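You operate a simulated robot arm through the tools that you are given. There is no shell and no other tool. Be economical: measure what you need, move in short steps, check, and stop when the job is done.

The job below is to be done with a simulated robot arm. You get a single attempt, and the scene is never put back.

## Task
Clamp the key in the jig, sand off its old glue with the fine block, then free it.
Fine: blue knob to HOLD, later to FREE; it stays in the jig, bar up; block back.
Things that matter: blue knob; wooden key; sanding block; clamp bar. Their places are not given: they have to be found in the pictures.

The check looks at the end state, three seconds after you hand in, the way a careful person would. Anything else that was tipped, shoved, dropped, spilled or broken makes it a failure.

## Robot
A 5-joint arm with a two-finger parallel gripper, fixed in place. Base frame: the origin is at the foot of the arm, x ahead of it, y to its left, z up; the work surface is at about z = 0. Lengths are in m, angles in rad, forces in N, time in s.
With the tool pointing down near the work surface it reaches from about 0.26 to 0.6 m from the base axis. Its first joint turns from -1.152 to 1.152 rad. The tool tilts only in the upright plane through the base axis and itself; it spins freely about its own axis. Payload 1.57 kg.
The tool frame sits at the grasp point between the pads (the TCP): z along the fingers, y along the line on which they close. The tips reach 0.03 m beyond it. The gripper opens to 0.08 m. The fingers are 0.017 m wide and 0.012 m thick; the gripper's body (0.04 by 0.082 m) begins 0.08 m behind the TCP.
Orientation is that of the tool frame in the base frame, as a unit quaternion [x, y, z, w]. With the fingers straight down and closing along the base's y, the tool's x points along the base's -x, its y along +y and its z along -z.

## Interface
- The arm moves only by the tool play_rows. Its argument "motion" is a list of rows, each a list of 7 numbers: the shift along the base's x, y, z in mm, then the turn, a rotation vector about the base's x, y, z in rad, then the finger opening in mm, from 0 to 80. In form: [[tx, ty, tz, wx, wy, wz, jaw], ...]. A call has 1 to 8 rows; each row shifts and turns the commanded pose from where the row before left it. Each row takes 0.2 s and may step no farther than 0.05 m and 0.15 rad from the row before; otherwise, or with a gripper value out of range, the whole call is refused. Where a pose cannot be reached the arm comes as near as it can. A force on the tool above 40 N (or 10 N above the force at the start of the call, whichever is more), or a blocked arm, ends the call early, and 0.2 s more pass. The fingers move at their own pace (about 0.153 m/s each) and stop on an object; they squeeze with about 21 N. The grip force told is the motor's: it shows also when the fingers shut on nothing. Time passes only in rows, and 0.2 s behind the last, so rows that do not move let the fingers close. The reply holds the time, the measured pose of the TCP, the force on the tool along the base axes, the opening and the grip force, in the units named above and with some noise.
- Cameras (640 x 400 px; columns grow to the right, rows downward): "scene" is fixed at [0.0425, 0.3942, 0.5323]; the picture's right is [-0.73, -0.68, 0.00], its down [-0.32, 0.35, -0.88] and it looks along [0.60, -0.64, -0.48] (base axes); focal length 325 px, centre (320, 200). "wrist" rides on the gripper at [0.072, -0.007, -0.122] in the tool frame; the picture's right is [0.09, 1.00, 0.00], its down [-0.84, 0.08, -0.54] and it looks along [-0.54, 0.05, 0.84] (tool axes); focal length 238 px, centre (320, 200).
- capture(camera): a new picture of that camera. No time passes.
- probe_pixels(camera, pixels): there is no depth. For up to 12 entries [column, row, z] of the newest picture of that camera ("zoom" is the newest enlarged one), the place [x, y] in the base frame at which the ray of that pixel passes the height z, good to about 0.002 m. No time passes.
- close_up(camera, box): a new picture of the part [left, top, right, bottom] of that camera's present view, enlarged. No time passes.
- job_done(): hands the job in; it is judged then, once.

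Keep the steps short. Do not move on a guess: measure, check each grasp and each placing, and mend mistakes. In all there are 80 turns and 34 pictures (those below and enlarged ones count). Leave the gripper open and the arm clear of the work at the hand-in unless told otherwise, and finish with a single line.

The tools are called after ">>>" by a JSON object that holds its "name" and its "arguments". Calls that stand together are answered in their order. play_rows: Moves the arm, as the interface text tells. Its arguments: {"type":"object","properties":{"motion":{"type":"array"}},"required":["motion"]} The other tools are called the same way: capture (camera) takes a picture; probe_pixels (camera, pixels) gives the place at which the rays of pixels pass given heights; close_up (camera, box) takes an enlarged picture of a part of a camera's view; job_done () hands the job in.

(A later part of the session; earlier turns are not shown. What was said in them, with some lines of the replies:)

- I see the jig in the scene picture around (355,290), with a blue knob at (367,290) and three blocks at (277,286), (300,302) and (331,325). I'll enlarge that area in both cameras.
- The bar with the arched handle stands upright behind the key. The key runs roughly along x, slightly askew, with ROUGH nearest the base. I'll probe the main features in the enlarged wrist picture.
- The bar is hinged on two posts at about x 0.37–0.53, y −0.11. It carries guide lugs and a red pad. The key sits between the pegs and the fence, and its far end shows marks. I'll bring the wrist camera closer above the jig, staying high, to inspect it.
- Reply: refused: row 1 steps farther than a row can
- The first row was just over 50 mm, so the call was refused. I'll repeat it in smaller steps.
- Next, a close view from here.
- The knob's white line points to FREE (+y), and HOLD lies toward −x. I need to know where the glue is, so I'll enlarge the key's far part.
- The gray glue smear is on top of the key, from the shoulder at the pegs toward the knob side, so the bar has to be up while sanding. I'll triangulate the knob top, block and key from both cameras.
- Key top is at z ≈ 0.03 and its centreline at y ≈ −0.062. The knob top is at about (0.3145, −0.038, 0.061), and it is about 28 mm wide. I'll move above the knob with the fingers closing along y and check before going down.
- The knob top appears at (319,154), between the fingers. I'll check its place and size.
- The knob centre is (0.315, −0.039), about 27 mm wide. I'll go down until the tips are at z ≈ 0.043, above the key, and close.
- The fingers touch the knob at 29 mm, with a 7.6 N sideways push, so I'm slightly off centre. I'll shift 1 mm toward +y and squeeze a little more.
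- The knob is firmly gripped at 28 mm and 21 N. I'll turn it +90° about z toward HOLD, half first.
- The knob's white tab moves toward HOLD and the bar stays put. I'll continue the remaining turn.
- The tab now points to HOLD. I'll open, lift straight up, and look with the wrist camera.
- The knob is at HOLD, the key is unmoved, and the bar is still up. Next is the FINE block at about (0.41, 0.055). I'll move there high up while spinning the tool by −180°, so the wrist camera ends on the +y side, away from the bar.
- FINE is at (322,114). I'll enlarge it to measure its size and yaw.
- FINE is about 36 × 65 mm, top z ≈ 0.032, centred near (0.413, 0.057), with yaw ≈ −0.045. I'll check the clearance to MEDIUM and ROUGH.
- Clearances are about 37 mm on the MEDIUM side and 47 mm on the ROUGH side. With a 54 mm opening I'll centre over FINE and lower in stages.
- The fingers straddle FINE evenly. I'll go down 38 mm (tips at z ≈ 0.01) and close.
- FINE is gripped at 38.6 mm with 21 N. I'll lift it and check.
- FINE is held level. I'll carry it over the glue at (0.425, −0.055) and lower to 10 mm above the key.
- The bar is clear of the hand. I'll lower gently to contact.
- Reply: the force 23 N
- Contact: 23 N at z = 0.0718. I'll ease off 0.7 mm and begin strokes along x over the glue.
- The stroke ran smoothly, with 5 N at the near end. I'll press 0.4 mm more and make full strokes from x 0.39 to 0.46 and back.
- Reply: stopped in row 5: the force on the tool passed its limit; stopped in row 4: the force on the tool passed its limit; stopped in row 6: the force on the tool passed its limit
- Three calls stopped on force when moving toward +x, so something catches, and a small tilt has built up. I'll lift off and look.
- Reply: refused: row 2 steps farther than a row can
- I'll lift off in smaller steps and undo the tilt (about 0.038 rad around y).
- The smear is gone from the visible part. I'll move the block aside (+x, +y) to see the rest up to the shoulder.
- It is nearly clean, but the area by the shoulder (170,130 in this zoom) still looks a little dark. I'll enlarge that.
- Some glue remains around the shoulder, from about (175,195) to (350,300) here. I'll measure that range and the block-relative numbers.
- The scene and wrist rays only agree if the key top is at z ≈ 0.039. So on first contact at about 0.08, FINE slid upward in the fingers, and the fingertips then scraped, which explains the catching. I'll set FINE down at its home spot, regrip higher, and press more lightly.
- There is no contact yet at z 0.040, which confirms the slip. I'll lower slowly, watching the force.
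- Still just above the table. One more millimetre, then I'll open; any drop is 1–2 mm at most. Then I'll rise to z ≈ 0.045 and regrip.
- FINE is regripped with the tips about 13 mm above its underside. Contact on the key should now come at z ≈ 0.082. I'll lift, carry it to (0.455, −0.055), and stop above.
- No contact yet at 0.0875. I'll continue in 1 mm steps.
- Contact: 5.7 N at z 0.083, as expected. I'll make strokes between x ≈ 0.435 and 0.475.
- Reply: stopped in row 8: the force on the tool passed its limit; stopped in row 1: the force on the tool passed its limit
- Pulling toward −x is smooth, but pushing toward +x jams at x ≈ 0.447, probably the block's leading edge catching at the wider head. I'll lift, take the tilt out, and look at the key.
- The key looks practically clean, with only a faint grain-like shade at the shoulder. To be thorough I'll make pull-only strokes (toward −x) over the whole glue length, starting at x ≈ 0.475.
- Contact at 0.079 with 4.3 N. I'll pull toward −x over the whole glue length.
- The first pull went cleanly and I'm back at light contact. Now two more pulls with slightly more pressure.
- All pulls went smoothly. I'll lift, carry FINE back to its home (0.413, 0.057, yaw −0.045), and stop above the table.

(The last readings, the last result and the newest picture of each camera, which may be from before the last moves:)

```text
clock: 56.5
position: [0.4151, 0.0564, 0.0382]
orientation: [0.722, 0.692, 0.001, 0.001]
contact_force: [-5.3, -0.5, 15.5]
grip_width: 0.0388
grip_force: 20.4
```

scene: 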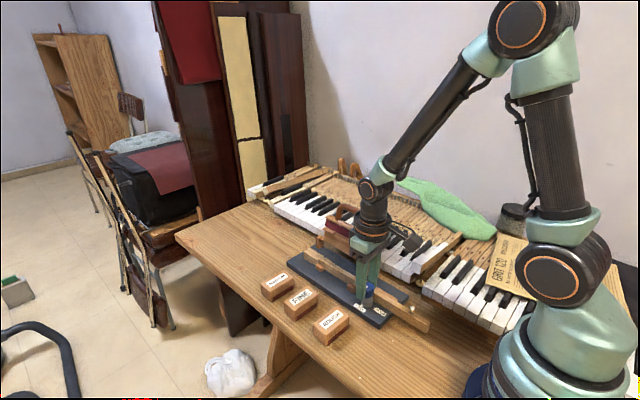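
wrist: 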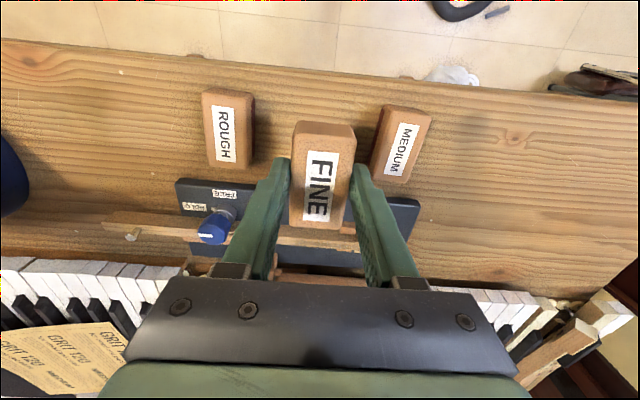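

FINE touches the table (15 N). I'll open and rise straight up.

>>> {"name": "play_rows", "arguments": {"motion": [[0, 0, 0.5, 0, 0, 0, 25], [0, 0, 0, 0, 0, 0, 54], [0, 0, 0, 0, 0, 0, 54], [0, 0, 30, 0, 0, 0, 54], [0, 0, 45, 0, 0, 0, 54], [0, 0, 45, 0, 0, 0, 60], [30, 30, 0, 0, 0, 0, 60], [30, 30, 0, 0, 0, 0, 60]]}}

>>> {"name": "close_up", "arguments": {"camera": "scene", "box": [265, 235, 375, 325]}}

```text
clock: 58.3
position: [0.4738, 0.116, 0.1591]
orientation: [0.723, 0.691, 0.001, 0.001]
contact_force: [0.3, -0.2, 0.4]
grip_width: 0.0599
grip_force: 0.1
```

```text
4.44 times, centred on (320, 280) of scene
```

zoom: 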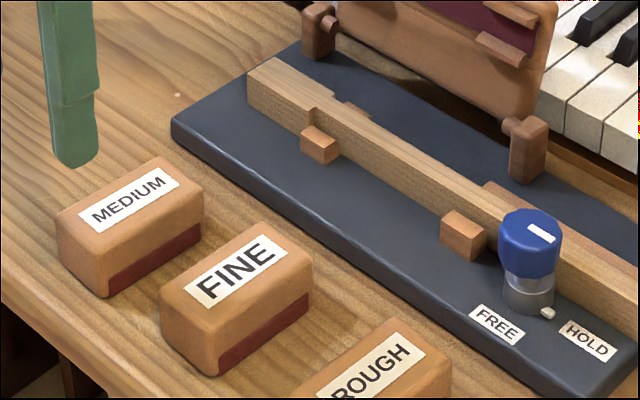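

The key is clean and FINE stands back in its row. Now I'll turn the knob back: move above it at (0.3145, −0.0375), fingers closing along x.

>>> {"name": "play_rows", "arguments": {"motion": [[-32, -31, 0, 0, 0, 0.045, 56], [-32, -31, 0, 0, 0, 0, 56], [-32, -31, 0, 0, 0, 0, 56], [-32, -31, 0, 0, 0, 0, 56], [-31, -30, 0, 0, 0, 0, 56], [0, 0, -40, 0, 0, 0, 56], [0, 0, 0, 0, 0, 0, 56]]}}

```text
clock: 59.9
position: [0.3144, -0.0378, 0.1183]
orientation: [0.707, 0.708, 0.001, 0.002]
contact_force: [-1.1, 0.0, 0.8]
grip_width: 0.0562
grip_force: 0.0
```

I'm right above the knob. I'll lower so the tips are at z ≈ 0.043, as before, and close.

>>> {"name": "play_rows", "arguments": {"motion": [[0, 0, -25, 0, 0, 0, 56], [0, 0, -20, 0, 0, 0, 56], [0, 0, 0, 0, 0, 0, 30], [0, 0, 0, 0, 0, 0, 20], [0, 0, 0, 0, 0, 0, 15], [0, 0, 0, 0, 0, 0, 15]]}}

```text
clock: 61.3
position: [0.3131, -0.0371, 0.0738]
orientation: [0.707, 0.707, -0.001, -0.001]
contact_force: [-13.8, 2.2, 4.0]
grip_width: 0.0281
grip_force: 21.0
```

Gripped at 28 mm, with a −14 N sideways push. I'll shift 1 mm toward −x and turn −90° back to FREE.

>>> {"name": "play_rows", "arguments": {"motion": [[-1, 0, 0, 0, 0, 0, 15], [0, 0, 0, 0, 0, -0.14, 15], [0, 0, 0, 0, 0, -0.14, 15], [0, 0, 0, 0, 0, -0.14, 15], [0, 0, 0, 0, 0, -0.14, 15], [0, 0, 0, 0, 0, -0.14, 15], [0, 0, 0, 0, 0, -0.14, 15]]}}

>>> {"name": "play_rows", "arguments": {"motion": [[1, 0, 0, 0, 0, -0.14, 15], [0, 0, 0, 0, 0, -0.14, 15], [0, 0, 0, 0, 0, -0.14, 15], [0, 0, 0, 0, 0, -0.14, 15], [0, 0, 0, 0, 0, -0.14, 15], [0, 0, 0, 0, 0, -0.05, 15], [0, 0, 0, 0, 0, 0, 15]]}}

```text
clock: 62.9
position: [0.3143, -0.0371, 0.0736]
orientation: [0.934, 0.356, 0.002, 0.001]
contact_force: [-1.9, 0.2, 0.5]
grip_width: 0.0284
grip_force: 20.8
```

```text
clock: 64.5
position: [0.3124, -0.0441, 0.0736]
orientation: [1.0, -0.006, -0.002, 0.0]
contact_force: [-9.3, 28.9, 12.9]
grip_width: 0.0283
grip_force: 20.9
out of reach, approached as far as the arm can: row 6
```

The turn is complete, but the tool has drifted to y −0.044 with a 29 N side load (a reach limit was noted). I'll ease it +3 mm in y while opening, then rise and look.

>>> {"name": "play_rows", "arguments": {"motion": [[0, 3, 0, 0, 0, 0, 24], [0, 3, 0, 0, 0, 0, 56], [0, 0, 0, 0, 0, 0, 56], [0, 0, 0, 0, 0, 0, 56]]}}

```text
clock: 65.5
position: [0.3135, -0.0458, 0.0732]
orientation: [1.0, -0.007, 0.0, 0.0]
contact_force: [0.7, 0.4, 0.0]
grip_width: 0.056
grip_force: 0.1
out of reach, approached as far as the arm can: row 1
```

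It's open and force-free. I'll rise straight up, then unwind the spin a little, and look at the jig.

>>> {"name": "play_rows", "arguments": {"motion": [[0, 0, 25, 0, 0, 0, 56], [0, 0, 45, 0, 0, 0.1, 56], [0, 0, 45, 0, 0, 0.14, 70], [0, 0, 40, 0, 0, 0.14, 80], [0, 0, 0, 0, 0, 0.14, 80]]}}

>>> {"name": "close_up", "arguments": {"camera": "scene", "box": [270, 190, 430, 345]}}

```text
clock: 66.7
position: [0.3126, -0.0468, 0.2295]
orientation: [0.968, 0.249, 0.0, 0.0]
contact_force: [0.8, 0.7, -0.1]
grip_width: 0.0801
grip_force: 0.1
out of reach, approached as far as the arm can: row 1
```

```text
2.58 times, centred on (350, 268) of scene
```

zoom: 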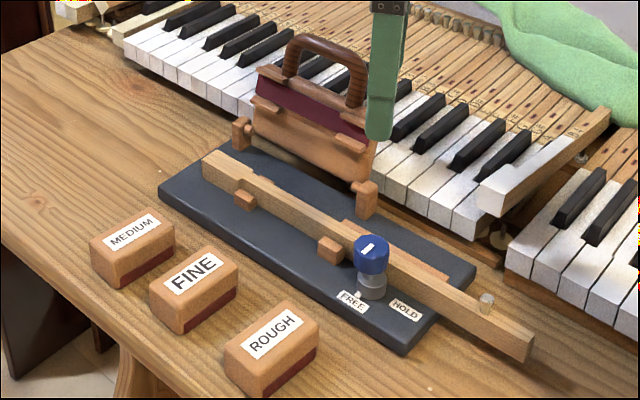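

The tab is at FREE, the key is in the jig, the bar is up and FINE is home. I'll take one enlarged look at the knob to confirm the angle.

>>> {"name": "close_up", "arguments": {"camera": "scene", "box": [335, 260, 435, 340]}}

```text
5.00 times, centred on (385, 300) of scene
```

zoom: 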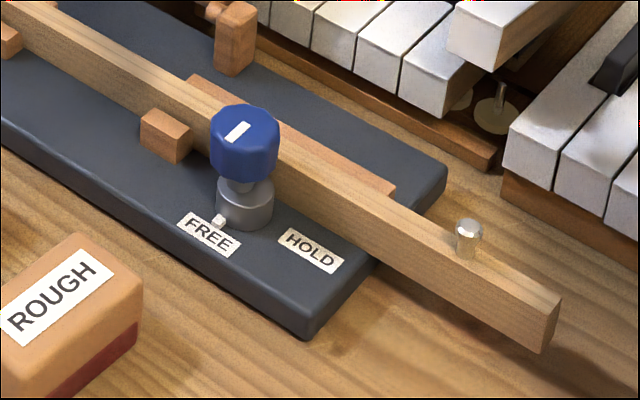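

Compared with the earlier view in this same window, the jig's near end has moved: plate corner (290,348) → (308,340) and peg (155,140) → (165,135). My sideways drift during the last turn slid the jig, and that has to be put right. I'll measure the shift from both sets of pixels, since the window is identical.

>>> {"name": "probe_pixels", "arguments": {"camera": "zoom", "pixels": [[231, 140, 0.06], [244, 132, 0.06], [290, 348, 0.005], [308, 340, 0.005], [155, 115, 0.02], [165, 110, 0.02], [547, 312, 0.035], [561, 300, 0.035], [438, 180, 0.01], [447, 170, 0.01], [230, 9, 0.03], [235, 6, 0.03]]}}

```text
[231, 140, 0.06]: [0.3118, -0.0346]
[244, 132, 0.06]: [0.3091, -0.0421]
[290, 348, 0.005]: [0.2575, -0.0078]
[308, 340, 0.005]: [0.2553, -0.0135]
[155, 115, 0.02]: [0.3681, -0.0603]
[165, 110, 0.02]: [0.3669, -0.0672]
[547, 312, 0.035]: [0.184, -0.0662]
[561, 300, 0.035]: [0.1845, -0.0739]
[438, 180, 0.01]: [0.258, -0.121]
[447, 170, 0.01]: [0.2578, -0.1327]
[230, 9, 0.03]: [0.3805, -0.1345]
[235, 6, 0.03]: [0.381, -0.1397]
```

At the knob the jig has slid about −7 mm in y, and the far end hardly at all, so it turned about +0.03 rad. I'll spin back to the start orientation (camera on the −x side, no reach limit), regrip the knob, and draw the jig back. First the spin, up high.

>>> {"name": "play_rows", "arguments": {"motion": [[0, 0, 0, 0, 0, 0.149, 80], [0, 0, 0, 0, 0, 0.149, 80], [0, 0, 0, 0, 0, 0.149, 80], [0, 0, 0, 0, 0, 0.149, 80], [0, 0, 0, 0, 0, 0.149, 80], [0, 0, 0, 0, 0, 0.149, 80], [0, 0, 0, 0, 0, 0.149, 80], [0, 0, 0, 0, 0, 0.149, 80]]}}

>>> {"name": "play_rows", "arguments": {"motion": [[0, 0, 0, 0, 0, 0.149, 80], [0, 0, 0, 0, 0, 0.149, 80], [0, 0, 0, 0, 0, 0.149, 80], [0, 0, 0, 0, 0, 0.149, 80], [0, 0, 0, 0, 0, 0.149, 80], [0, 0, 0, 0, 0, 0.149, 80], [0, 0, 0, 0, 0, 0.149, 80], [0, 0, 0, 0, 0, 0.149, 80]]}}

>>> {"name": "play_rows", "arguments": {"motion": [[0, 0, 0, 0, 0, 0.149, 80], [0, 0, 0, 0, 0, 0.138, 60], [0, 0, 0, 0, 0, 0, 60]]}}

```text
clock: 68.5
position: [0.3124, -0.0457, 0.2292]
orientation: [0.661, 0.75, 0.002, 0.002]
contact_force: [-0.9, 0.4, 0.7]
grip_width: 0.0798
grip_force: 0.1
```

```text
clock: 70.3
position: [0.3128, -0.0452, 0.2282]
orientation: [0.125, 0.992, 0.0, 0.001]
contact_force: [0.4, 0.2, -0.7]
grip_width: 0.08
grip_force: 0.1
```

```text
clock: 71.1
position: [0.3124, -0.0453, 0.2281]
orientation: [-0.018, 1.0, 0.0, 0.0]
contact_force: [-0.8, -1.3, 0.7]
grip_width: 0.0604
grip_force: 0.1
```

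I'm aligned over the shifted knob. I'll go down 155 mm to the same grip height and close.

>>> {"name": "play_rows", "arguments": {"motion": [[1, 0, -45, 0, 0, 0, 60], [0, 0, -45, 0, 0, 0, 60], [0, 0, -40, 0, 0, 0, 60], [0, 0, -25, 0, 0, 0, 60], [0, 0, 0, 0, 0, 0, 40], [0, 0, 0, 0, 0, 0, 22], [0, 0, 0, 0, 0, 0, 22], [0, 0, 0, 0, 0, 0, 22]]}}

```text
clock: 72.9
position: [0.3137, -0.0456, 0.0725]
orientation: [-0.017, 1.0, 0.0, -0.001]
contact_force: [1.5, 1.4, 0.2]
grip_width: 0.0282
grip_force: 20.7
```

The knob is centred at y = −0.0456 with almost no load; its original centre was −0.0383. I'll draw it +7 mm in y with a −0.033 rad yaw, slowly.

>>> {"name": "play_rows", "arguments": {"motion": [[0.3, 1.8, 0, 0, 0, -0.008, 15], [0.3, 1.8, 0, 0, 0, -0.008, 15], [0.2, 1.8, 0, 0, 0, -0.008, 15], [0.2, 1.8, 0, 0, 0, -0.009, 15], [0, 0, 0, 0, 0, 0, 15]]}}

```text
clock: 74.1
position: [0.315, -0.0386, 0.073]
orientation: [0.001, 1.0, 0.001, 0.001]
contact_force: [3.3, -6.2, 0.1]
grip_width: 0.0285
grip_force: 21.3
```

The knob is back at y = −0.0386. I'll open, rise straight up, and compare in the same window with the last picture.

>>> {"name": "play_rows", "arguments": {"motion": [[0, 0, 0, 0, 0, 0, 45], [0, 0, 0, 0, 0, 0, 60], [0, 0, 20, 0, 0, 0, 60], [0, 0, 45, 0, 0, 0, 60], [0, 0, 45, 0, 0, 0, 70], [0, 0, 45, 0, 0, 0, 80], [0, 0, 40, 0, 0, 0, 80]]}}

>>> {"name": "close_up", "arguments": {"camera": "scene", "box": [250, 190, 450, 350]}}

```text
clock: 75.7
position: [0.3148, -0.0386, 0.2702]
orientation: [0.0, 1.0, 0.0, 0.0]
contact_force: [0.4, -0.5, 0.2]
grip_width: 0.0799
grip_force: 0.1
```

```text
2.50 times, centred on (350, 270) of scene
```

zoom: 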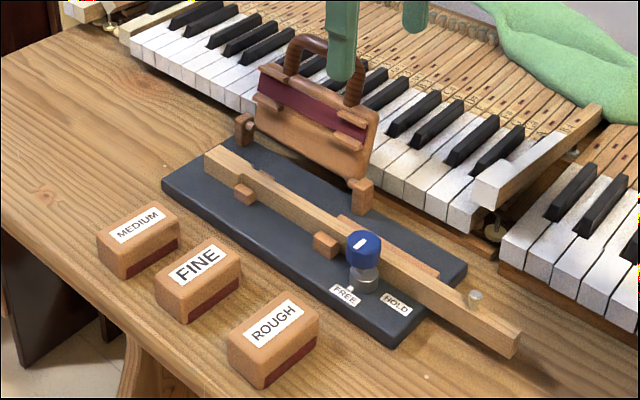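

In the starting window everything matches the first picture. The plate corner is at (390,348), the key end at (513,355), the hinge posts and blocks are in place, the knob is at FREE, the bar is up, the key is clean, and the gripper is open and clear. I'm handing in.

>>> {"name": "job_done", "arguments": {}}

```text
The job is handed in.
```

I clamped the key with the blue knob, sanded it clean with the FINE block and turned the knob back to FREE; the key is in the jig, the bar is up and FINE is back in its row (freeing the key slid the jig about 7 mm, but I drew it back and the last picture matches the first).
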